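You operate a simulated robot arm through the tools that you are given. There is no shell and no other tool. Be economical: measure what you need, move in short steps, check, and stop when the job is done.

You are at the controls of a simulated robot arm. One attempt, no reset.

Task
Put one of the weights from the port rear bench top on the store bench. Put one of the blue-headed pegs from the small table on top of the meter. Put one of the sticks from the store bench on the door end of the port rear bench. Close the chip drawer. Take the spool from the top of the steps and leave it on the corner end of the side bench. Put the jug on the top of the steps away on the boiler table. Take the grey wedge from the tall table top and put it on the side bench top. Any order will do. Set down upright: weight, spool, jug.

The check looks at the end state, three seconds after you hand in, the way a careful person would. Anything else that was tipped, shoved, dropped, spilled or broken makes it a failure.

Robot
A 7-joint arm with a two-finger parallel gripper on a trunk, on a base that drives. Base frame: it is fixed to the floor where the robot stands at the start and does not move with it; the origin is under the middle of the robot, x ahead of it, y to its left, z up; the surface under the hand at the start is at about z = 860. Lengths are in mm, angles in degrees, forces in N, time in s.
With the tool pointing down near the work surface it reaches from about 360 to 760 mm from the robot's upright axis, wherever it stands. Its first joint turns from -143.0 to 143.0 degrees. Places, roughly: blue-headed peg (3x3x7 cm) [300, -1800, 800]; blue-headed peg (3x3x8 cm) [400, -1900, 800]; boiler table (20x12 cm) [2380, -6600, 740]; chip drawer [2500, -700, 300]; corner end of the side bench [-3500, -1600, 900]; door end of the port rear bench (60x23 cm) [600, -220, 860]; jug (14x9x13 cm) [-1100, -5200, 500]; meter [250, -2000, 750]; side bench [-3500, -2100, 900]; spool (8x8x8 cm) [-1000, -5000, 500]; stick (12x3x3 cm) [2700, -1800, 900]; store bench [2700, -1500, 900]; wedge [-3000, -4000, 1000]; weight (11x5x7 cm) [800, 0, 900]. Payload 3 kg.
The tool frame sits at the grasp point between the pads (the TCP): z along the fingers, y along the line on which they close. The tips reach 30 mm beyond it. The gripper opens to 94 mm. The fingers are 28 mm wide and 10 mm thick; the gripper's body (50 by 96 mm) begins 55 mm behind the TCP.
Orientation is that of the tool frame in the base frame, as a unit quaternion [w, x, y, z]. With the fingers straight down and closing along the base's y, the tool's x points along the base's -x, its y along +y and its z along -z.

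Tools
- The arm moves only by the tool send_rows. Its argument "rows" is a list of rows, each a list of 7 numbers: the shift along the tool's x, y, z in m, then the turn, a rotation vector about the tool's x, y, z in degrees, then the closure, from 0 (fully open) to 1 (shut). In form: [[tx, ty, tz, rx, ry, rz, hand], ...]. A call has 1 to 8 rows; each row shifts and turns the commanded pose from where the row before left it, along the tool's axes as they then stand. Rows are played at 5 a second. More than 50 mm and 8.6 degrees between two rows, or a gripper value outside its range, and nothing of the call is played. Where a pose cannot be reached the arm comes as near as it can. A force on the tool above 40 N (or 10 N above the force at the start of the call, whichever is more), or a blocked arm, ends the call early, and 0.2 s more pass. The fingers move at their own pace (about 45 mm/s each) and stop on an object; they squeeze with about 28 N. The grip force told is the motor's: it shows also when the fingers shut on nothing. Time passes only in rows, and 0.2 s behind the last, so rows that do not move let the fingers close. It gives the time, the measured TCP pose, the force on the tool (base axes), the opening and the grip force at its end, in the units of the frame above (readings bear some noise), with the torque about the TCP (base axes, N m) and any sound that the robot's microphone picked up.
- Cameras (640 x 400 px; columns grow to the right, rows downward): "scene" is now at [39.7, 116.5, 1716.5]; the picture's right is [-0.37, -0.93, 0.00], its down [-0.78, 0.31, -0.54] and it looks along [0.50, -0.20, -0.84] (base axes); focal length 264 px, centre (320, 200). "wrist" rides on the gripper at [76, 14, -102] in the tool frame; the picture's right is [-0.18, 0.98, 0.00], its down [-0.75, -0.14, -0.64] and it looks along [-0.63, -0.12, 0.77] (tool axes); focal length 243 px, centre (320, 200). There is no depth. A picture from a camera that has moved, and an enlarged one, comes with that camera's place and axes in the base frame and with its lens.
- capture(camera): a new picture of that camera. It takes no simulated time.
- move_column(by): slides the trunk up (or, below 0, down) by that many mm; the arm and the scene camera ride with it, the base frame stays. It gives what a move gives, with no picture.
- drive_base(legs): drives the robot by 1 to 6 legs, each [ahead, left, turn to the left] in mm, mm and degrees, along the robot's own axes; the way and the turn of a leg run together, so that a leg with both is an arc; at most 1500 mm and 180 degrees a leg. The arm and the cameras ride along, it lands a little off, and it stops where it bumps. It gives what a move gives.
- turn_head(pan, tilt): turns the head with the scene camera to pan (to the left, within 143 degrees either way) and tilt (down, from -29 to 69), counted from straight ahead of the robot. It gives what a move gives.
- close_up(camera, box): a new picture of the part [left, top, right, bottom] of that camera's present view, enlarged. It takes no simulated time.
- finish_job(): hands the job in; it is judged then, once.

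Work in short steps. Places have to be worked out from the pictures, the camera data and where the tool is seen: move nearer, look again, correct. Check each grasp and each placing, and mend what went wrong. You have 196 turns and 174 pictures in all, those below and enlarged ones among them. Open the gripper and draw the arm clear of the work before you hand the job in, unless the task says otherwise.

The tools are called after "Request:" as a command line: name --pt "numbers of a row" for each row, then --argument value for the rest, lists and objects as JSON in quotes. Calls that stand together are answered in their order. send_rows: Moves the arm, as the interface text tells. Its arguments: {"type":"object","properties":{"rows":{"type":"array","items":{"type":"array","items":{"type":"number"}}}},"required":["rows"]} The other tools are called the same way: move_column (by) slides the trunk up or down; drive_base (legs) drives the base; turn_head (pan, tilt) turns the head that bears the scene camera; capture (camera) takes a picture; close_up (camera, box) takes an enlarged picture of a part of a camera's view; finish_job () hands the job in.

At the start:

```text
t: 0.0
tcp_pos: [541.5, 121.7, 1203.4]
tcp_rot: [-0.001, 0.0, 1.0, -0.001]
contact_force: [0.4, 0.9, -0.2]
ft_torque: [-0.01, -0.02, -0.01]
gripper_width: 93.9
finger_force: 0.1
trunk travel left (down, up): [-175.0, 215.0]
robot x, y, heading: [5.4, 3.5, 0.1]
head pan, tilt: [-21.9, 57.1]
```

scene: 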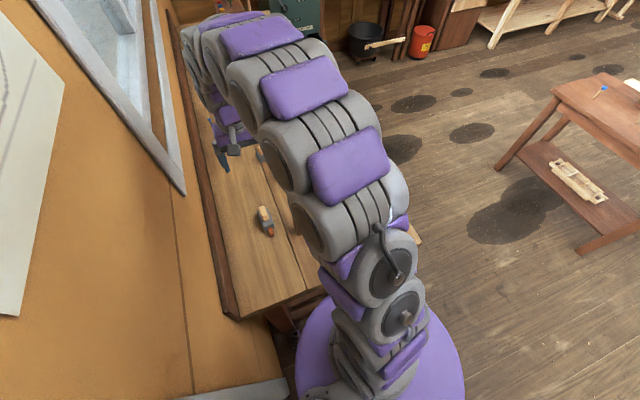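
wrist: 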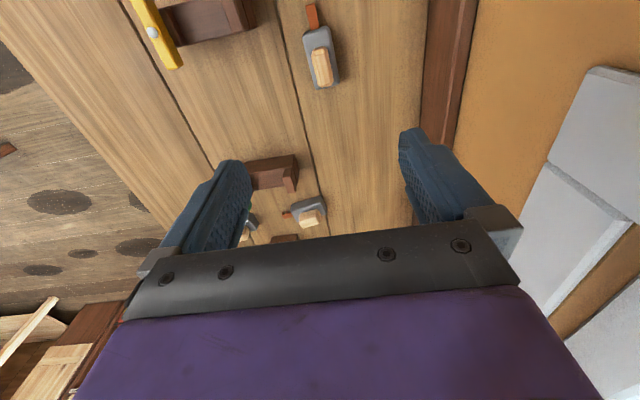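

I start by surveying: turn the head to see the bench in front and the surrounding room.

Request:
turn_head --pan 0 --tilt 40

Request:
capture --camera "scene"

Request:
turn_head --pan -40 --tilt 20

Request:
capture --camera "scene"

Request:
turn_head --pan -110 --tilt 20

Request:
capture --camera "scene"

```text
t: 0.9
tcp_pos: [539.3, 121.5, 1204.0]
tcp_rot: [0.001, 0.0, 1.0, 0.0]
contact_force: [0.8, -0.8, -0.4]
ft_torque: [-0.02, 0.02, 0.0]
gripper_width: 93.9
finger_force: 0.0
trunk travel left (down, up): [-175.0, 215.0]
robot x, y, heading: [2.3, -0.5, 0.1]
head pan, tilt: [0.0, 40.0]
```

```text
171 pictures are left
camera scene: at [59.9, 142.6, 1739.6], right [0.0, -1.0, 0.0], down [-0.65, 0.0, -0.76], along [0.76, 0.0, -0.65], focal length 264 px, centre (320, 200)
```

scene: 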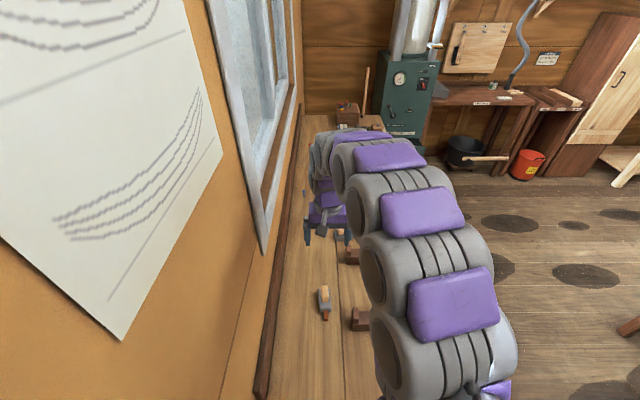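

```text
t: 1.9
tcp_pos: [538.6, 121.5, 1203.5]
tcp_rot: [0.0, 0.0, 1.0, 0.001]
contact_force: [-0.3, -0.2, 0.8]
ft_torque: [0.0, -0.01, 0.02]
gripper_width: 94.2
finger_force: 0.0
trunk travel left (down, up): [-175.0, 215.0]
robot x, y, heading: [1.1, 1.2, 0.1]
head pan, tilt: [-40.0, 20.0]
```

```text
170 pictures are left
camera scene: at [46.3, 82.8, 1771.1], right [-0.64, -0.77, 0.0], down [-0.26, 0.22, -0.94], along [0.72, -0.6, -0.34], focal length 264 px, centre (320, 200)
```

scene: 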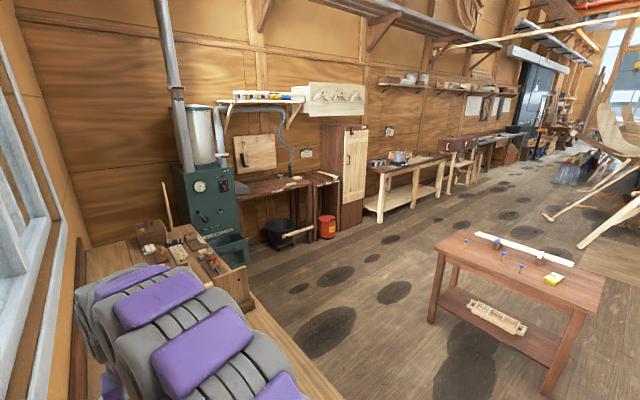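

```text
t: 3.3
tcp_pos: [539.5, 120.9, 1204.0]
tcp_rot: [0.0, 0.0, 1.0, 0.0]
contact_force: [0.1, -0.8, -0.3]
ft_torque: [0.0, 0.01, -0.02]
gripper_width: 94.0
finger_force: 0.0
trunk travel left (down, up): [-175.0, 215.0]
robot x, y, heading: [0.7, -1.9, 0.1]
head pan, tilt: [-110.0, 20.0]
```

```text
169 pictures are left
camera scene: at [-57.0, 55.1, 1771.4], right [-0.94, 0.34, 0.0], down [0.11, 0.32, -0.94], along [-0.32, -0.88, -0.34], focal length 264 px, centre (320, 200)
```

scene: 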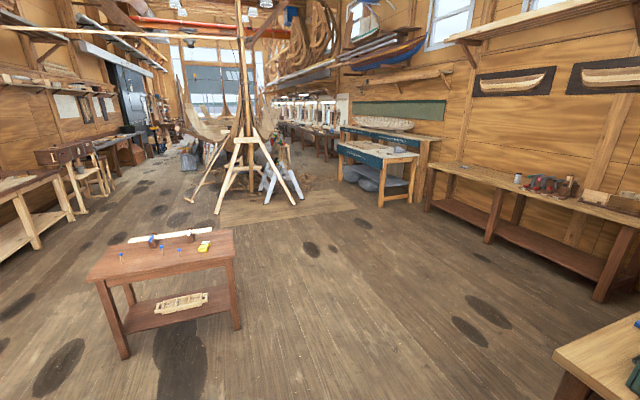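

The room is clear in outline; the drawer looks like the green one under the boiler. Now a detailed look at the bench ahead for the weights and door end.

Request:
close_up --camera "wrist" --box '[100, 0, 500, 250]'

Request:
turn_head --pan -10 --tilt 35

Request:
close_up --camera "scene" --box '[200, 50, 520, 250]'

```text
1.60 times, centred on (300, 125) of wrist
camera zoom: at [464.0, 135.2, 1306.2], right [0.18, 0.98, 0.0], down [0.75, -0.14, 0.64], along [0.63, -0.12, -0.77], focal length 388 px, centre (352, 320)
```

zoom: 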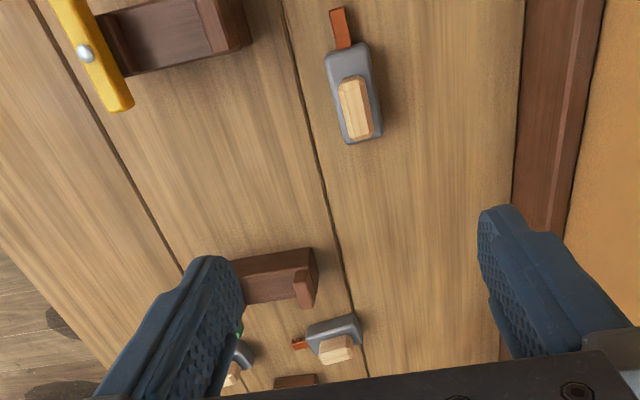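

```text
t: 5.1
tcp_pos: [539.9, 119.8, 1203.7]
tcp_rot: [0.0, -0.001, 1.0, 0.0]
contact_force: [0.9, 0.1, 0.0]
ft_torque: [0.0, 0.02, -0.05]
gripper_width: 93.9
finger_force: 0.1
trunk travel left (down, up): [-175.0, 215.0]
robot x, y, heading: [1.2, -1.4, 0.2]
head pan, tilt: [-10.0, 35.0]
```

```text
2.00 times, centred on (360, 150) of scene
camera zoom: at [61.6, 127.3, 1747.2], right [-0.17, -0.98, 0.0], down [-0.57, 0.1, -0.82], along [0.81, -0.14, -0.58], focal length 528 px, centre (240, 300)
```

zoom: 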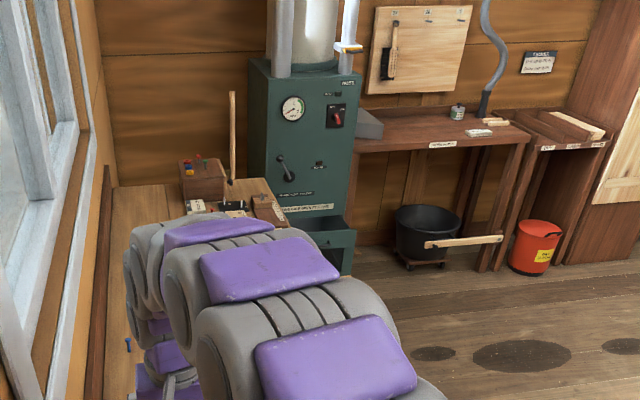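

The grey lumps with wooden tops and an orange nose are the weights; one lies directly beneath the TCP at about (540,122), axis ≈4° from x. I descend partway and look.

Request:
send_rows --pt "0 0 0.05 0 0 -4 0" --pt "0 0 0.05 0 0 0 0" --pt "0 0 0.05 0 0 0 0" --pt "0 0 0.05 0 0 0 0" --pt "0 0 0.03 0 0 0 0"

Request:
capture --camera "wrist"

```text
t: 6.3
tcp_pos: [541.1, 120.9, 970.6]
tcp_rot: [0.0, -0.034, 0.999, -0.001]
contact_force: [0.1, 0.4, -0.4]
ft_torque: [0.0, 0.02, 0.01]
gripper_width: 93.8
finger_force: 0.1
trunk travel left (down, up): [-175.0, 215.0]
robot x, y, heading: [4.1, 3.3, -0.1]
head pan, tilt: [-10.0, 35.0]
```

```text
166 pictures are left
camera wrist: at [463.9, 130.1, 1073.8], right [0.12, 0.99, 0.0], down [0.76, -0.09, 0.64], along [0.64, -0.07, -0.77], focal length 243 px, centre (320, 200)
```

wrist: 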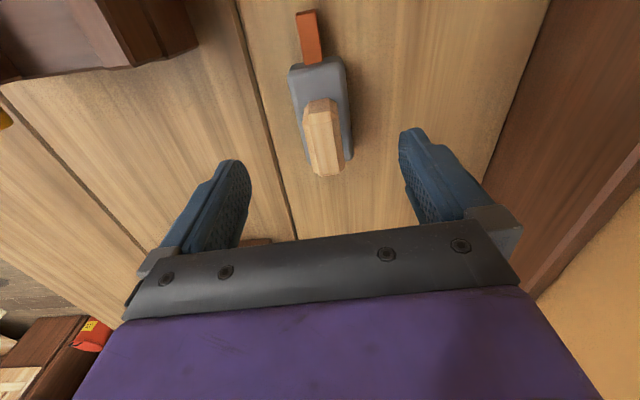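

The weight is about 7 mm nearer and 5 mm left of the TCP. Shift and descend to z≈900, then close.

Request:
send_rows --pt "0.006 0.005 0.03 0 0 0 0" --pt "0 0 0.04 0 0 0 0" --pt "0 0 0 0 0 0 0.6" --pt "0 0 0 0 0 0 1" --pt "0 0 0 0 0 0 1" --pt "0 0 0 0 0 0 1" --pt "0 0 0 0 0 0 1"

Request:
capture --camera "wrist"

```text
t: 7.9
tcp_pos: [535.2, 126.8, 904.6]
tcp_rot: [0.0, -0.035, 0.999, 0.0]
contact_force: [-0.6, -2.9, 0.9]
ft_torque: [-0.02, -0.1, -0.08]
gripper_width: 41.7
finger_force: 27.7
trunk travel left (down, up): [-175.0, 215.0]
robot x, y, heading: [-1.6, -5.1, 0.0]
head pan, tilt: [-10.0, 35.0]
```

```text
165 pictures are left
camera wrist: at [458.4, 135.5, 1007.4], right [0.12, 0.99, 0.0], down [0.76, -0.09, 0.64], along [0.64, -0.07, -0.77], focal length 243 px, centre (320, 200)
```

wrist: 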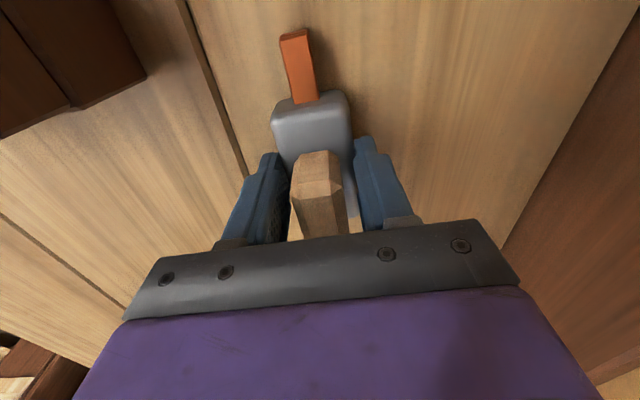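

Firm grip on the body (41.7 mm). Lift it high and check.

Request:
send_rows --pt "0 0 -0.04 0 0 0 1" --pt "0 0 -0.05 0 0 0 1" --pt "0 0 -0.05 0 0 0 1" --pt "0 0 -0.05 0 0 0 1" --pt "0 0 -0.05 0 0 0 1" --pt "0 0 -0.05 0 0 0 1"

Request:
capture --camera "wrist"

Request:
turn_head --pan -60 --tilt 45

Request:
capture --camera "scene"

```text
t: 9.3
tcp_pos: [532.5, 125.1, 1193.6]
tcp_rot: [0.001, -0.034, 0.999, -0.001]
contact_force: [-0.2, 0.0, -6.4]
ft_torque: [-0.01, 0.02, 0.01]
gripper_width: 41.8
finger_force: 28.4
trunk travel left (down, up): [-175.0, 215.0]
robot x, y, heading: [2.4, -0.8, 0.2]
head pan, tilt: [-10.0, 35.0]
```

```text
164 pictures are left
camera wrist: at [456.9, 134.2, 1296.4], right [0.11, 0.99, 0.0], down [0.76, -0.09, 0.64], along [0.64, -0.07, -0.77], focal length 243 px, centre (320, 200)
```

wrist: 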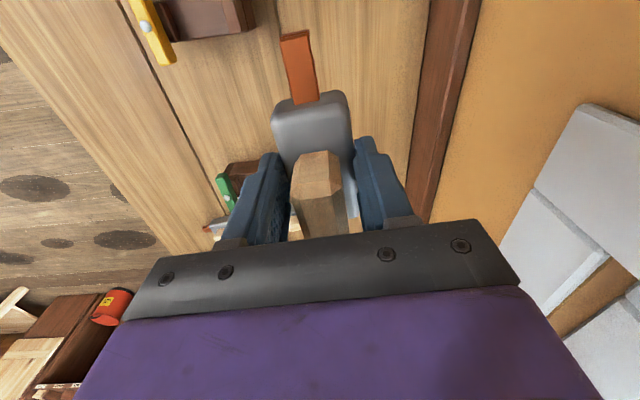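

```text
t: 10.5
tcp_pos: [535.1, 126.1, 1192.5]
tcp_rot: [0.0, -0.035, 0.999, 0.0]
contact_force: [1.1, -0.3, -7.5]
ft_torque: [-0.01, 0.02, -0.03]
gripper_width: 41.8
finger_force: 27.7
trunk travel left (down, up): [-175.0, 215.0]
robot x, y, heading: [-2.4, -4.1, -0.2]
head pan, tilt: [-60.0, 45.0]
```

```text
163 pictures are left
camera scene: at [16.6, 72.7, 1732.5], right [-0.87, -0.5, 0.0], down [-0.36, 0.61, -0.71], along [0.35, -0.61, -0.71], focal length 264 px, centre (320, 200)
```

scene: 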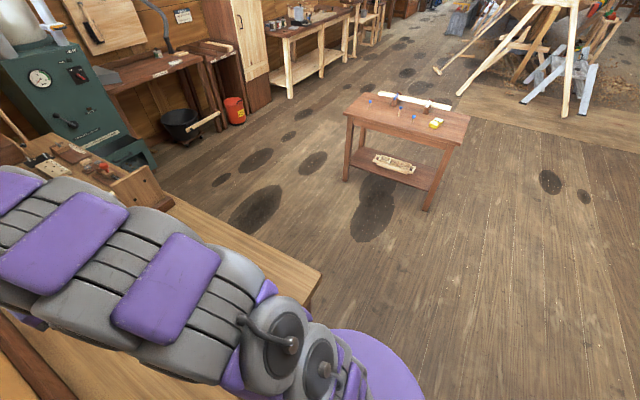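

Weight held. Passage between bench and small table is about 1.1 m; strafe right, go ahead, then across towards the store bench.

Request:
drive_base --legs '[[0, -930, 0], [1350, 0, 0], [0, -400, 0]]'

Request:
turn_head --pan -10 --tilt 30

Request:
capture --camera "scene"

Request:
capture --camera "wrist"

```text
t: 23.8
tcp_pos: [1876.1, -1192.2, 1191.9]
tcp_rot: [0.0, -0.048, 0.999, 0.0]
contact_force: [0.6, 0.7, -7.0]
ft_torque: [0.01, 0.02, 0.03]
gripper_width: 41.7
finger_force: 27.7
trunk travel left (down, up): [-175.0, 215.0]
robot x, y, heading: [1346.5, -1331.8, 1.3]
head pan, tilt: [-60.0, 45.0]
```

```text
t: 25.0
tcp_pos: [1874.4, -1193.8, 1193.0]
tcp_rot: [0.001, -0.048, 0.999, 0.0]
contact_force: [-0.6, 0.4, -7.2]
ft_torque: [-0.02, 0.03, 0.0]
gripper_width: 41.7
finger_force: 28.4
trunk travel left (down, up): [-175.0, 215.0]
robot x, y, heading: [1344.3, -1331.8, 1.4]
head pan, tilt: [-10.0, 30.0]
```

```text
162 pictures are left
camera scene: at [1407.3, -1203.7, 1754.9], right [-0.15, -0.99, 0.0], down [-0.5, 0.07, -0.86], along [0.85, -0.13, -0.5], focal length 264 px, centre (320, 200)
```

scene: 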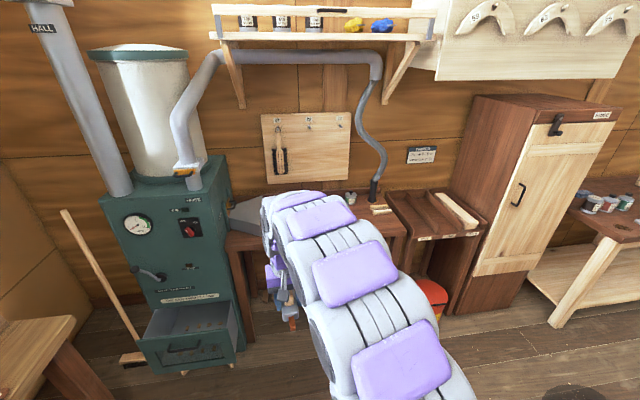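

```text
161 pictures are left
camera wrist: at [1797.4, -1186.3, 1295.9], right [0.09, 1.0, 0.0], down [0.76, -0.07, 0.64], along [0.64, -0.06, -0.77], focal length 243 px, centre (320, 200)
```

wrist: 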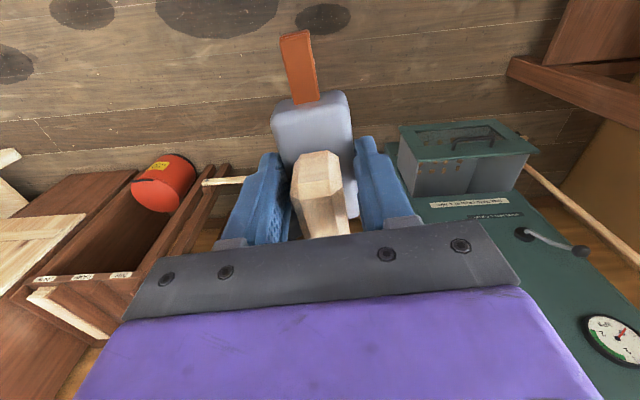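

I need to read the labels on the bench behind the arm; close-up.

Request:
close_up --camera "scene" --box '[220, 160, 500, 335]'

Request:
close_up --camera "scene" --box '[90, 180, 290, 380]'

```text
2.29 times, centred on (360, 248) of scene
camera zoom: at [1407.3, -1203.7, 1754.9], right [-0.15, -0.99, 0.0], down [-0.5, 0.07, -0.86], along [0.85, -0.13, -0.5], focal length 603 px, centre (229, 91)
```

zoom: 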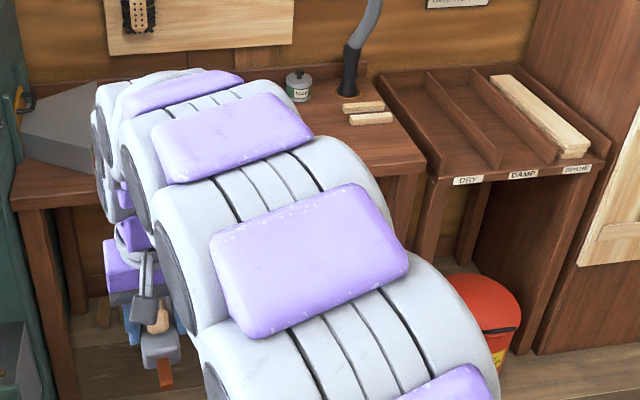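

```text
2.00 times, centred on (190, 280) of scene
camera zoom: at [1407.3, -1203.7, 1754.9], right [-0.15, -0.99, 0.0], down [-0.5, 0.07, -0.86], along [0.85, -0.13, -0.5], focal length 528 px, centre (580, 40)
```

zoom: 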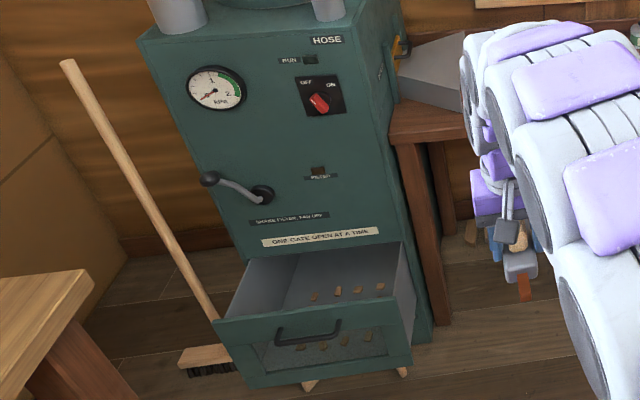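

The store bench spans x≈2466+, y −890…−1843 with two sticks near (2665,−1773). I'll approach and place the weight around (2600,−1400).

Request:
drive_base --legs '[[0, -200, -1.3], [630, 0, 0]]'

Request:
capture --camera "wrist"

Request:
capture --camera "scene"

```text
t: 29.8
tcp_pos: [2522.3, -1398.0, 1192.3]
tcp_rot: [0.0, -0.039, 0.999, -0.001]
contact_force: [0.1, 0.2, -7.7]
ft_torque: [0.02, 0.06, -0.03]
gripper_width: 41.8
finger_force: 28.0
trunk travel left (down, up): [-175.0, 215.0]
robot x, y, heading: [1991.9, -1529.2, 0.6]
head pan, tilt: [-10.0, 30.0]
```

```text
158 pictures are left
camera wrist: at [2445.3, -1389.4, 1295.4], right [0.11, 0.99, 0.0], down [0.76, -0.08, 0.64], along [0.64, -0.07, -0.77], focal length 243 px, centre (320, 200)
```

wrist: 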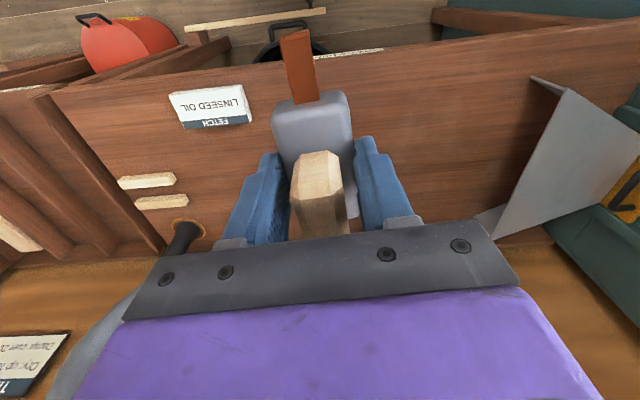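

```text
157 pictures are left
camera scene: at [2054.9, -1398.9, 1754.6], right [-0.17, -0.99, 0.0], down [-0.5, 0.08, -0.86], along [0.85, -0.14, -0.5], focal length 264 px, centre (320, 200)
```

scene: 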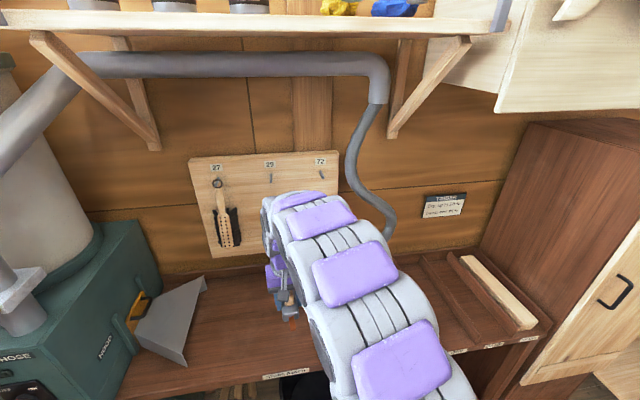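

There's a card on the bench front to the right; the area ahead of TCP is clear. Move ahead 70 mm and descend to z≈990.

Request:
send_rows --pt "-0.04 0 0.02 0 0 0 1" --pt "-0.03 0 0.04 0 0 0 1" --pt "0 0 0.05 0 0 0 1" --pt "0 0 0.05 0 0 0 1" --pt "0 0 0.04 0 0 0 1"

Request:
capture --camera "wrist"

```text
t: 31.0
tcp_pos: [2593.3, -1395.0, 992.3]
tcp_rot: [0.001, -0.039, 0.999, -0.001]
contact_force: [0.8, -0.5, -7.5]
ft_torque: [0.0, 0.04, 0.01]
gripper_width: 41.8
finger_force: 28.2
trunk travel left (down, up): [-175.0, 215.0]
robot x, y, heading: [1993.3, -1528.8, 0.2]
head pan, tilt: [-10.0, 30.0]
```

```text
156 pictures are left
camera wrist: at [2516.5, -1387.6, 1096.2], right [0.11, 0.99, 0.0], down [0.76, -0.08, 0.64], along [0.64, -0.07, -0.77], focal length 243 px, centre (320, 200)
```

wrist: 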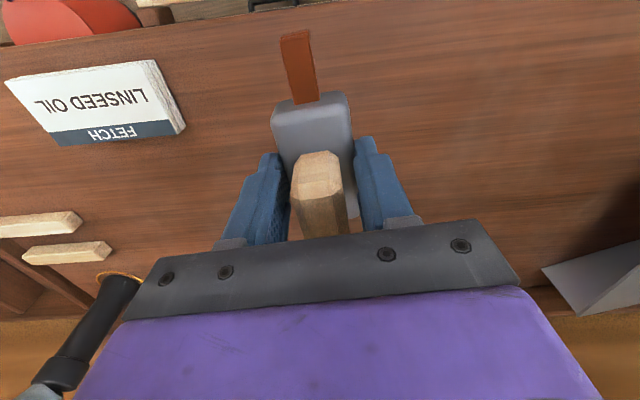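

Ahead 30 mm more for margin, then descend gently until contact.

Request:
send_rows --pt "-0.03 0 0.02 0 0 0 1" --pt "0 0 0.02 0 0 0 1" --pt "0 0 0.01 0 0 0 1" --pt "0 0 0.01 0 0 0 1"

Request:
capture --camera "wrist"

```text
t: 32.0
tcp_pos: [2620.6, -1392.7, 932.5]
tcp_rot: [0.002, -0.039, 0.999, 0.0]
contact_force: [0.1, -0.1, -7.9]
ft_torque: [0.01, 0.06, 0.01]
gripper_width: 41.5
finger_force: 27.6
trunk travel left (down, up): [-175.0, 215.0]
robot x, y, heading: [1993.0, -1530.0, 0.2]
head pan, tilt: [-10.0, 30.0]
```

```text
155 pictures are left
camera wrist: at [2544.0, -1383.9, 1036.4], right [0.11, 0.99, 0.0], down [0.76, -0.08, 0.64], along [0.64, -0.07, -0.76], focal length 243 px, centre (320, 200)
```

wrist: 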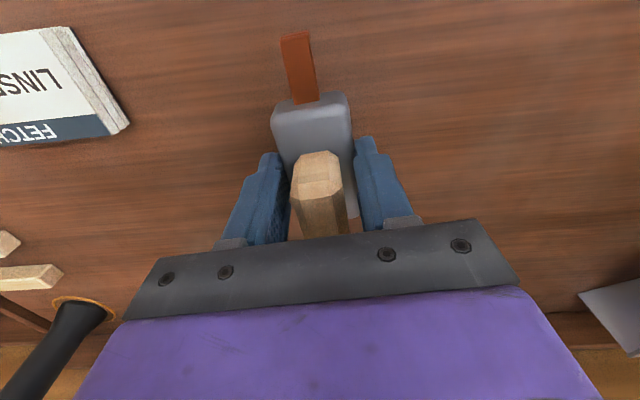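

Still in the air; keep descending in small steps watching force.

Request:
send_rows --pt "0 0 0.006 0 0 0 1" --pt "0 0 0.006 0 0 0 1" --pt "0 0 0.006 0 0 0 1"

```text
t: 32.8
tcp_pos: [2622.0, -1393.0, 915.0]
tcp_rot: [0.001, -0.04, 0.999, 0.0]
contact_force: [0.6, -0.1, -7.3]
ft_torque: [0.03, 0.02, 0.02]
gripper_width: 41.7
finger_force: 28.2
trunk travel left (down, up): [-175.0, 215.0]
robot x, y, heading: [1990.4, -1530.0, 0.5]
head pan, tilt: [-10.0, 30.0]
```

Request:
send_rows --pt "0 0 0.005 0 0 0 1" --pt "0 0 0.005 0 0 0 1"

Request:
capture --camera "wrist"

```text
t: 33.4
tcp_pos: [2619.0, -1393.4, 905.2]
tcp_rot: [0.001, -0.039, 0.999, 0.0]
contact_force: [0.0, -0.4, -7.9]
ft_torque: [0.0, 0.03, -0.01]
gripper_width: 41.9
finger_force: 27.6
trunk travel left (down, up): [-175.0, 215.0]
robot x, y, heading: [1987.5, -1530.0, 0.6]
head pan, tilt: [-10.0, 30.0]
```

```text
154 pictures are left
camera wrist: at [2543.2, -1384.5, 1008.6], right [0.11, 0.99, 0.0], down [0.76, -0.08, 0.64], along [0.64, -0.07, -0.76], focal length 243 px, centre (320, 200)
```

wrist: 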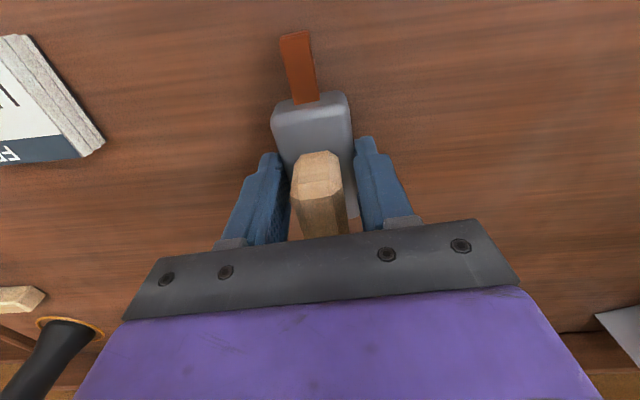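

Surface estimate from the card's parallax is z≈850–860, so contact near TCP 895–905. Continue in fine steps.

Request:
send_rows --pt "0 0 0.004 0 0 0 1" --pt "0 0 0.004 0 0 0 1"

```text
t: 34.0
tcp_pos: [2620.0, -1392.4, 898.1]
tcp_rot: [0.003, -0.039, 0.999, 0.0]
contact_force: [-0.4, 2.2, 18.5]
ft_torque: [0.17, -0.04, 0.07]
gripper_width: 42.0
finger_force: 27.7
trunk travel left (down, up): [-175.0, 215.0]
robot x, y, heading: [1991.8, -1529.7, 0.5]
head pan, tilt: [-10.0, 30.0]
```

Contact (force reversed to +18 N) at TCP z≈898. Open and withdraw upward.

Request:
send_rows --pt "0 0 -0.001 0 0 0 0.3" --pt "0 0 0 0 0 0 0" --pt "0 0 0 0 0 0 0" --pt "0 0 0 0 0 0 0" --pt "0 0 -0.04 0 0 0 0" --pt "0 0 -0.05 0 0 0 0" --pt "0 0 -0.05 0 0 0 0" --pt "0 0 -0.05 0 0 0 0"

Request:
capture --camera "wrist"

```text
t: 35.8
tcp_pos: [2619.0, -1392.7, 1091.2]
tcp_rot: [0.003, -0.039, 0.999, 0.0]
contact_force: [0.3, 0.3, -0.6]
ft_torque: [-0.01, -0.04, 0.0]
gripper_width: 93.9
finger_force: 0.1
trunk travel left (down, up): [-175.0, 215.0]
robot x, y, heading: [1990.1, -1533.1, 0.4]
head pan, tilt: [-10.0, 30.0]
```

```text
153 pictures are left
camera wrist: at [2542.1, -1385.1, 1193.6], right [0.11, 0.99, 0.0], down [0.76, -0.08, 0.65], along [0.64, -0.07, -0.76], focal length 243 px, centre (320, 200)
```

wrist: 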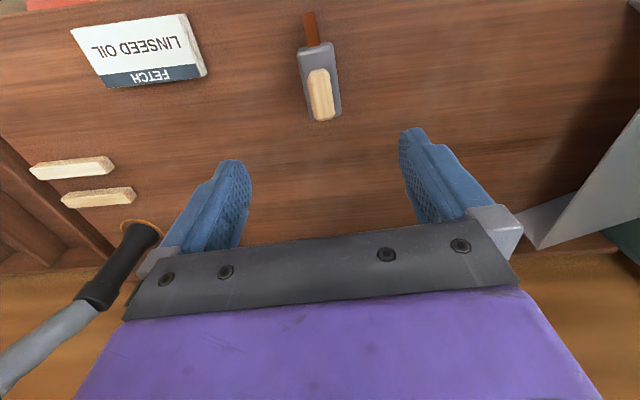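

Weight stands upright on the store bench (surface ≈855). Near stick centre ≈(2701,−1780), along y, the other 57 mm behind. Strafe right 200 and rotate the tool 94.5° so the fingers close along x, half-open.

Request:
drive_base --legs '[[30, -200, 0]]'

Request:
send_rows --pt "0 0 0 0 0 8.5 0.4" --pt "0 0 0 0 0 8.5 0.4" --pt "0 0 0 0 0 8.5 0.4" --pt "0 0 0 0 0 8.5 0.4" --pt "0 0 0 0 0 8.5 0.4" --pt "0 0 0 0 0 8.5 0.4" --pt "0 0 0 0 0 8.5 0.4" --pt "0 0 0 0 0 8.5 0.4"

Request:
send_rows --pt "0 0 0 0 0 8.5 0.4" --pt "0 0 0 0 0 8.5 0.4" --pt "0 0 0 0 0 8.5 0.4"

Request:
capture --camera "wrist"

```text
t: 37.4
tcp_pos: [2652.2, -1591.6, 1089.3]
tcp_rot: [0.001, -0.039, 0.999, 0.0]
contact_force: [0.5, -0.5, -0.2]
ft_torque: [0.01, 0.0, 0.03]
gripper_width: 93.9
finger_force: 0.1
trunk travel left (down, up): [-175.0, 215.0]
robot x, y, heading: [2022.2, -1727.0, 0.5]
head pan, tilt: [-10.0, 30.0]
```

```text
t: 39.2
tcp_pos: [2649.1, -1593.3, 1092.2]
tcp_rot: [0.002, 0.529, 0.849, 0.002]
contact_force: [-0.9, -0.1, -0.5]
ft_torque: [0.03, 0.02, 0.01]
gripper_width: 56.2
finger_force: 0.0
trunk travel left (down, up): [-175.0, 215.0]
robot x, y, heading: [2020.9, -1730.6, 0.3]
head pan, tilt: [-10.0, 30.0]
```

```text
t: 40.0
tcp_pos: [2649.5, -1593.6, 1090.2]
tcp_rot: [0.002, 0.702, 0.712, 0.002]
contact_force: [-0.1, -0.3, -0.1]
ft_torque: [-0.01, -0.02, -0.01]
gripper_width: 56.5
finger_force: 0.0
trunk travel left (down, up): [-175.0, 215.0]
robot x, y, heading: [2020.3, -1728.8, 0.5]
head pan, tilt: [-10.0, 30.0]
```

```text
152 pictures are left
camera wrist: at [2662.2, -1517.5, 1193.8], right [0.99, -0.17, 0.0], down [-0.13, -0.76, 0.64], along [-0.11, -0.63, -0.77], focal length 243 px, centre (320, 200)
```

wrist: 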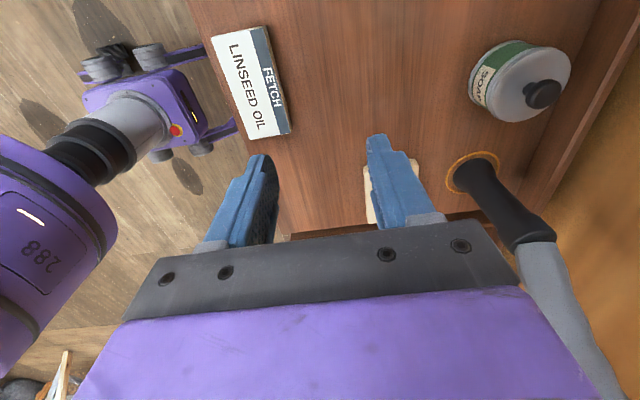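

Now shift to above the stick: −187 mm in y, +51 mm in x.

Request:
send_rows --pt "-0.047 0.0125 0 0 0 0 0.4" --pt "-0.047 0.0125 0 0 0 0 0.4" --pt "-0.047 0.0125 0 0 0 0 0.4" --pt "-0.047 0.0125 0.03 0 0 0 0.4" --pt "0 0 0.05 0 0 0 0.4"

Request:
capture --camera "wrist"

Request:
turn_head --pan 0 --tilt 45

Request:
capture --camera "scene"

```text
refused: row 4 steps farther than a row can; nothing moved
```

```text
151 pictures are left
camera wrist: at [2662.2, -1517.5, 1193.8], right [0.99, -0.17, 0.0], down [-0.13, -0.76, 0.64], along [-0.11, -0.63, -0.77], focal length 243 px, centre (320, 200)
```

wrist: 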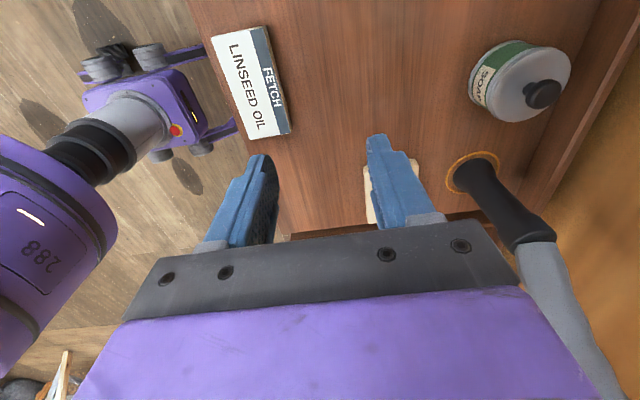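

```text
t: 40.7
tcp_pos: [2649.1, -1593.3, 1089.8]
tcp_rot: [0.002, 0.701, 0.713, 0.001]
contact_force: [-0.4, -0.3, 0.6]
ft_torque: [0.02, -0.02, 0.01]
gripper_width: 56.4
finger_force: 0.0
trunk travel left (down, up): [-175.0, 215.0]
robot x, y, heading: [2020.7, -1726.2, 0.5]
head pan, tilt: [0.0, 45.0]
```

```text
150 pictures are left
camera scene: at [2077.6, -1584.7, 1732.4], right [0.01, -1.0, 0.0], down [-0.71, -0.01, -0.71], along [0.71, 0.0, -0.71], focal length 264 px, centre (320, 200)
```

scene: 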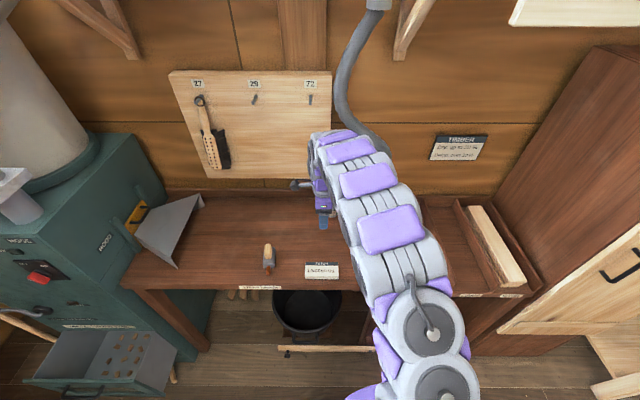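

The step was too big; repeat with smaller rows.

Request:
send_rows --pt "-0.047 0.0125 0 0 0 0 0.4" --pt "-0.047 0.0125 0 0 0 0 0.4" --pt "-0.047 0.0125 0 0 0 0 0.4" --pt "-0.047 0.0125 0 0 0 0 0.4" --pt "0 0 0.04 0 0 0 0.4" --pt "0 0 0.04 0 0 0 0.4"

Request:
capture --camera "wrist"

```text
t: 42.1
tcp_pos: [2702.3, -1781.0, 1008.5]
tcp_rot: [0.0, 0.702, 0.712, 0.002]
contact_force: [-0.5, -0.4, 0.1]
ft_torque: [0.01, 0.03, 0.0]
gripper_width: 56.6
finger_force: 0.1
trunk travel left (down, up): [-175.0, 215.0]
robot x, y, heading: [2023.5, -1733.0, 0.4]
head pan, tilt: [0.0, 45.0]
```

```text
149 pictures are left
camera wrist: at [2715.6, -1705.0, 1113.1], right [0.99, -0.17, 0.0], down [-0.13, -0.76, 0.64], along [-0.11, -0.63, -0.77], focal length 243 px, centre (320, 200)
```

wrist: 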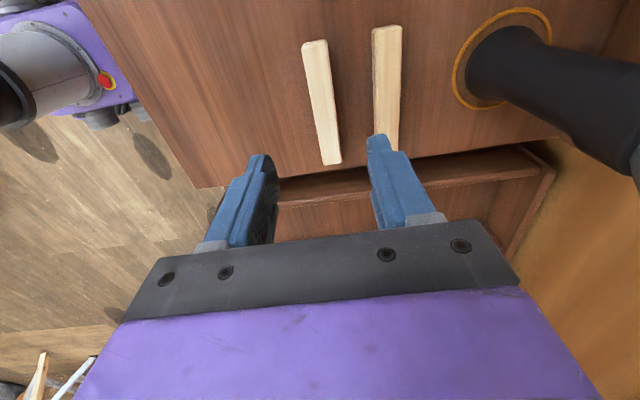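

Stick is centred between the fingers. Descend to z≈892 and close.

Request:
send_rows --pt "0 0 0.04 0 0 0 0.4" --pt "0 0 0.04 0 0 0 0.4" --pt "0 0.001 0.025 0 0 0 0.4" --pt "0 0 0.01 0 0 0 0.4" --pt "0 0 0 0 0 0 1" --pt "0 0 0 0 0 0 1" --pt "0 0 0 0 0 0 1" --pt "0 0 0 0 0 0 1"

Request:
capture --camera "wrist"

```text
t: 43.9
tcp_pos: [2702.9, -1780.3, 893.9]
tcp_rot: [0.002, 0.702, 0.713, 0.003]
contact_force: [0.0, -0.3, 0.0]
ft_torque: [0.01, 0.01, 0.03]
gripper_width: 20.6
finger_force: 28.3
trunk travel left (down, up): [-175.0, 215.0]
robot x, y, heading: [2024.4, -1726.6, 0.3]
head pan, tilt: [0.0, 45.0]
```

```text
148 pictures are left
camera wrist: at [2715.7, -1705.0, 998.1], right [0.99, -0.17, 0.0], down [-0.13, -0.76, 0.64], along [-0.1, -0.63, -0.77], focal length 243 px, centre (320, 200)
```

wrist: 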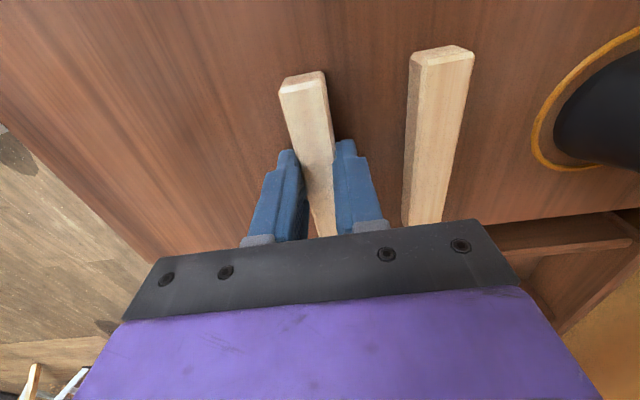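

Stick gripped (20.6 mm). Lift and verify.

Request:
send_rows --pt "0 0 -0.05 0 0 0 1" --pt "0 0 -0.05 0 0 0 1" --pt "0 0 -0.05 0 0 0 1" --pt "0 0 -0.05 0 0 0 1" --pt "0 0 -0.05 0 0 0 1"

Request:
drive_base --legs '[[-700, 0, 0]]'

Request:
capture --camera "wrist"

Request:
capture --camera "scene"

```text
t: 45.1
tcp_pos: [2703.4, -1781.6, 1148.2]
tcp_rot: [0.002, 0.702, 0.712, 0.003]
contact_force: [0.3, 0.1, 1.1]
ft_torque: [0.0, -0.03, 0.01]
gripper_width: 20.8
finger_force: 28.4
trunk travel left (down, up): [-175.0, 215.0]
robot x, y, heading: [2021.4, -1728.4, 0.5]
head pan, tilt: [0.0, 45.0]
```

```text
t: 49.0
tcp_pos: [1996.7, -1785.1, 1146.8]
tcp_rot: [0.001, 0.701, 0.713, 0.002]
contact_force: [0.3, 0.7, -0.5]
ft_torque: [0.06, 0.02, 0.01]
gripper_width: 20.9
finger_force: 28.1
trunk travel left (down, up): [-175.0, 215.0]
robot x, y, heading: [1315.0, -1732.3, 0.5]
head pan, tilt: [0.0, 45.0]
```

```text
147 pictures are left
camera wrist: at [2009.8, -1709.0, 1250.6], right [0.99, -0.17, 0.01], down [-0.13, -0.76, 0.64], along [-0.1, -0.63, -0.77], focal length 243 px, centre (320, 200)
```

wrist: 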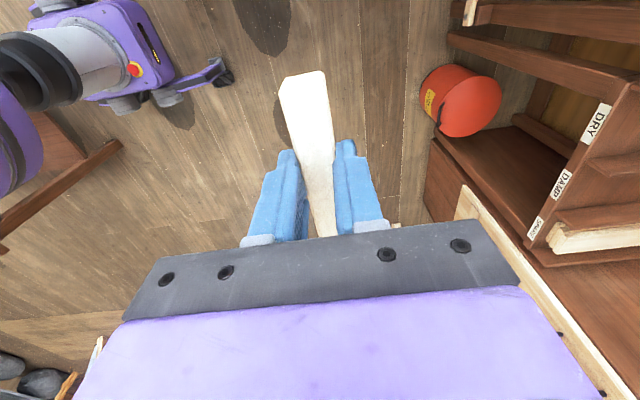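

```text
146 pictures are left
camera scene: at [1370.2, -1592.0, 1732.5], right [0.01, -1.0, 0.0], down [-0.71, -0.01, -0.71], along [0.71, 0.01, -0.71], focal length 264 px, centre (320, 200)
```

scene: 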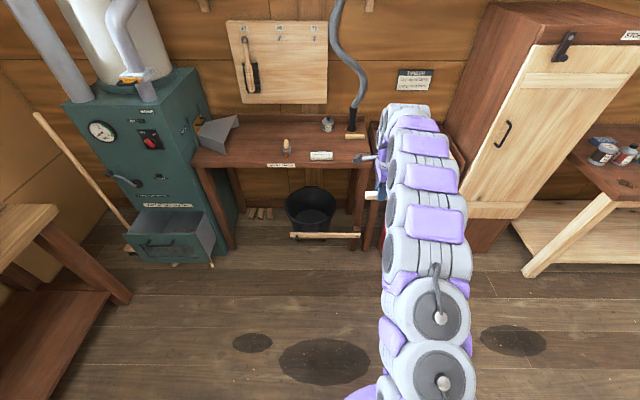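

Stick held. Drive to beside the door end: (600,−930), then turn to face the bench.

Request:
drive_base --legs '[[0, 800, 0], [-715, 0, 0], [0, 0, 89.5]]'

Request:
turn_head --pan 0 --tilt 45

Request:
capture --camera "scene"

Request:
capture --camera "wrist"

```text
t: 60.6
tcp_pos: [652.3, -258.6, 1147.8]
tcp_rot: [0.0, -0.005, 1.0, 0.005]
contact_force: [0.3, 0.5, -0.2]
ft_torque: [0.02, 0.0, -0.04]
gripper_width: 20.5
finger_force: 28.1
trunk travel left (down, up): [-175.0, 215.0]
robot x, y, heading: [591.9, -935.2, 89.8]
head pan, tilt: [0.0, 45.0]
```

```text
t: 61.2
tcp_pos: [653.7, -260.3, 1151.3]
tcp_rot: [-0.001, -0.005, 1.0, 0.005]
contact_force: [-0.2, -0.3, -0.4]
ft_torque: [0.0, 0.01, 0.02]
gripper_width: 20.7
finger_force: 27.5
trunk travel left (down, up): [-175.0, 215.0]
robot x, y, heading: [594.7, -936.6, 89.9]
head pan, tilt: [0.0, 45.0]
```

```text
145 pictures are left
camera scene: at [455.1, -881.4, 1732.5], right [1.0, 0.0, 0.0], down [0.0, -0.71, -0.71], along [0.0, 0.71, -0.71], focal length 264 px, centre (320, 200)
```

scene: 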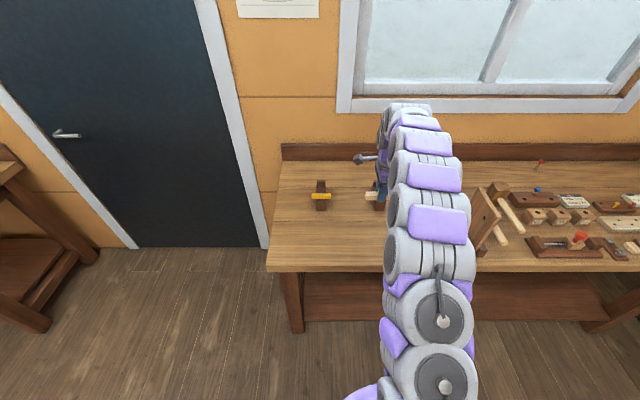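

```text
144 pictures are left
camera wrist: at [577.4, -248.7, 1253.4], right [0.18, 0.98, 0.01], down [0.76, -0.14, 0.64], along [0.63, -0.11, -0.77], focal length 243 px, centre (320, 200)
```

wrist: 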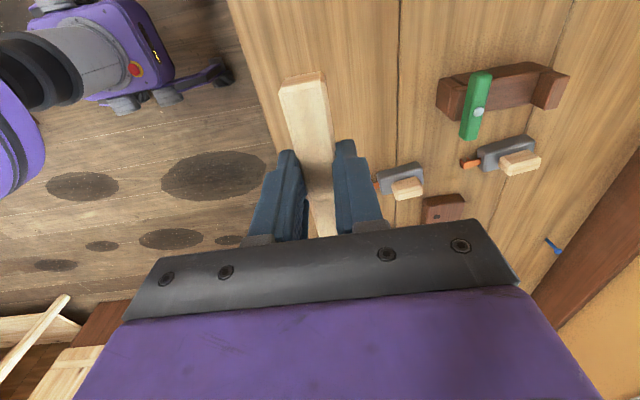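

The bench strip at y≈−225, x≈540 is clear. Move there and descend to ~z 915.

Request:
send_rows --pt "0.045 0.012 0 0 0 0 1" --pt "0.045 0.012 0 0 0 0 1" --pt "0.02 0.008 0.03 0 0 0 1" --pt "0 0 0.05 0 0 0 1" --pt "0 0 0.05 0 0 0 1" --pt "0 0 0.05 0 0 0 1" --pt "0 0 0.045 0 0 0 1"

Request:
capture --camera "wrist"

```text
t: 62.8
tcp_pos: [540.8, -227.5, 923.1]
tcp_rot: [0.0, -0.005, 1.0, 0.006]
contact_force: [0.0, 0.4, -0.4]
ft_torque: [-0.01, 0.0, 0.02]
gripper_width: 20.7
finger_force: 27.9
trunk travel left (down, up): [-175.0, 215.0]
robot x, y, heading: [592.7, -937.2, 90.0]
head pan, tilt: [0.0, 45.0]
```

```text
143 pictures are left
camera wrist: at [465.7, -215.0, 1026.3], right [0.18, 0.98, 0.01], down [0.75, -0.14, 0.64], along [0.63, -0.1, -0.77], focal length 243 px, centre (320, 200)
```

wrist: 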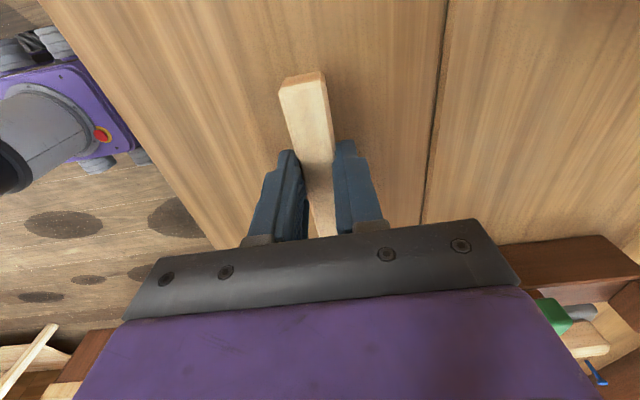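

Descend finely to contact.

Request:
send_rows --pt "0 0 0.007 0 0 0 1" --pt "0 0 0.006 0 0 0 1" --pt "0 0 0.005 0 0 0 1" --pt "0 0 0.003 0 0 0 1"

```text
t: 63.8
tcp_pos: [540.9, -226.1, 902.8]
tcp_rot: [0.0, -0.005, 1.0, 0.005]
contact_force: [-0.3, 0.5, 0.9]
ft_torque: [0.0, 0.02, -0.02]
gripper_width: 20.3
finger_force: 27.7
trunk travel left (down, up): [-175.0, 215.0]
robot x, y, heading: [593.6, -940.7, 89.9]
head pan, tilt: [0.0, 45.0]
```

Request:
send_rows --pt "0 0 0.003 0 0 0 1" --pt "0 0 0.003 0 0 0 1"

```text
t: 64.4
tcp_pos: [541.8, -228.6, 898.2]
tcp_rot: [0.0, -0.005, 1.0, 0.005]
contact_force: [-0.7, 0.1, -0.7]
ft_torque: [0.01, 0.03, -0.01]
gripper_width: 20.8
finger_force: 28.3
trunk travel left (down, up): [-175.0, 215.0]
robot x, y, heading: [593.0, -937.3, 90.3]
head pan, tilt: [0.0, 45.0]
```

Not yet in contact; 2 mm at a time.

Request:
send_rows --pt "0 0 0.002 0 0 0 1" --pt "0 0 0.002 0 0 0 1"

Request:
capture --camera "wrist"

```text
t: 65.0
tcp_pos: [541.0, -227.5, 895.3]
tcp_rot: [0.0, -0.003, 1.0, 0.006]
contact_force: [0.4, 0.8, 0.7]
ft_torque: [0.02, 0.05, -0.04]
gripper_width: 20.9
finger_force: 28.1
trunk travel left (down, up): [-175.0, 215.0]
robot x, y, heading: [593.7, -942.6, 89.7]
head pan, tilt: [0.0, 45.0]
```

```text
142 pictures are left
camera wrist: at [466.2, -214.4, 998.1], right [0.18, 0.98, 0.01], down [0.76, -0.14, 0.64], along [0.63, -0.11, -0.77], focal length 243 px, centre (320, 200)
```

wrist: 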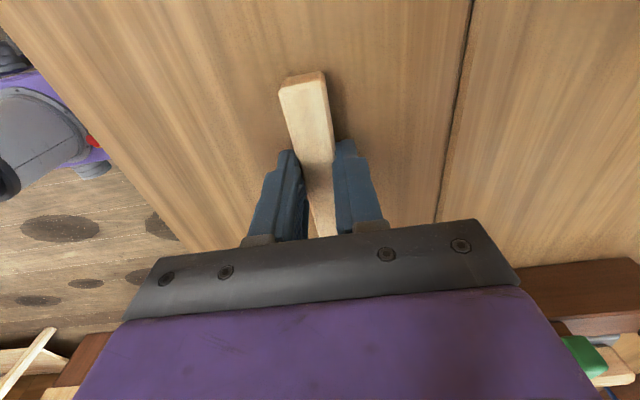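

Request:
send_rows --pt "0 0 0.002 0 0 0 1" --pt "0 0 0.002 0 0 0 1"

```text
t: 65.6
tcp_pos: [541.7, -226.8, 892.9]
tcp_rot: [-0.001, -0.004, 1.0, 0.008]
contact_force: [0.2, -0.6, 23.6]
ft_torque: [-0.13, -0.23, -0.02]
gripper_width: 20.6
finger_force: 27.8
trunk travel left (down, up): [-175.0, 215.0]
robot x, y, heading: [595.7, -938.6, 90.3]
head pan, tilt: [0.0, 45.0]
```

Contact. Release and rise.

Request:
send_rows --pt "0 0 -0.001 0 0 0 0.6" --pt "0 0 0 0 0 0 0.4" --pt "0 0 0 0 0 0 0.4" --pt "0 0 -0.05 0 0 0 0.4" --pt "0 0 -0.05 0 0 0 0.4" --pt "0 0 -0.05 0 0 0 0.4" --pt "0 0 -0.05 0 0 0 0.4" --pt "0 0 -0.05 0 0 0 0.4"

Request:
capture --camera "wrist"

```text
t: 67.4
tcp_pos: [541.4, -229.8, 1143.3]
tcp_rot: [0.0, -0.003, 1.0, 0.004]
contact_force: [0.3, -0.1, 0.1]
ft_torque: [-0.04, -0.02, 0.01]
gripper_width: 56.3
finger_force: 0.0
trunk travel left (down, up): [-175.0, 215.0]
robot x, y, heading: [598.6, -940.6, 90.0]
head pan, tilt: [0.0, 45.0]
```

```text
141 pictures are left
camera wrist: at [465.6, -216.7, 1245.7], right [0.18, 0.98, 0.01], down [0.76, -0.14, 0.64], along [0.63, -0.11, -0.77], focal length 243 px, centre (320, 200)
```

wrist: 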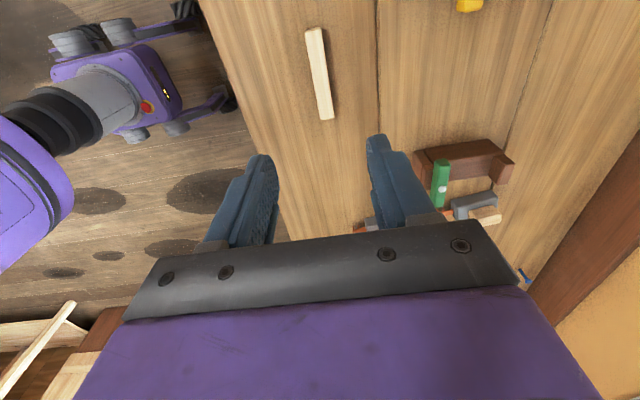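

Stick rests on the door end. Now turn around to face the small table.

Request:
drive_base --legs '[[0, 0, -180], [0, 250, 0]]'

Request:
turn_head --pan 0 --tilt 45

Request:
capture --camera "scene"

Request:
capture --camera "wrist"

```text
t: 76.6
tcp_pos: [866.2, -1653.9, 1142.3]
tcp_rot: [0.005, 1.0, -0.006, 0.007]
contact_force: [0.3, 0.3, 0.0]
ft_torque: [-0.02, -0.05, 0.01]
gripper_width: 56.5
finger_force: 0.0
trunk travel left (down, up): [-175.0, 215.0]
robot x, y, heading: [843.5, -940.2, -91.0]
head pan, tilt: [0.0, 45.0]
```

```text
t: 77.2
tcp_pos: [881.4, -1651.4, 1143.0]
tcp_rot: [0.006, 1.0, -0.006, 0.001]
contact_force: [0.6, -0.3, -0.6]
ft_torque: [0.01, 0.01, -0.02]
gripper_width: 56.4
finger_force: 0.1
trunk travel left (down, up): [-175.0, 215.0]
robot x, y, heading: [840.2, -949.4, -91.1]
head pan, tilt: [0.0, 45.0]
```

```text
140 pictures are left
camera scene: at [995.3, -1002.6, 1731.5], right [-1.0, 0.02, 0.01], down [0.01, 0.71, -0.7], along [-0.02, -0.7, -0.71], focal length 264 px, centre (320, 200)
```

scene: 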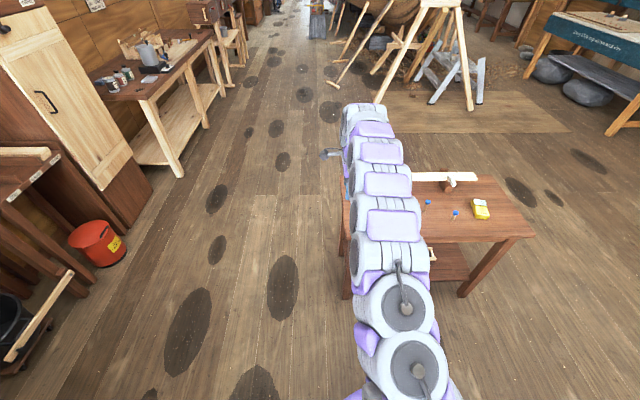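

```text
139 pictures are left
camera wrist: at [956.9, -1665.7, 1247.1], right [-0.2, -0.98, 0.01], down [-0.75, 0.16, 0.64], along [-0.63, 0.12, -0.77], focal length 243 px, centre (320, 200)
```

wrist: 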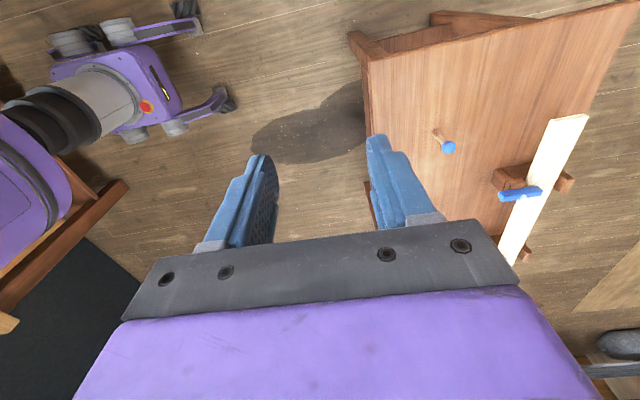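

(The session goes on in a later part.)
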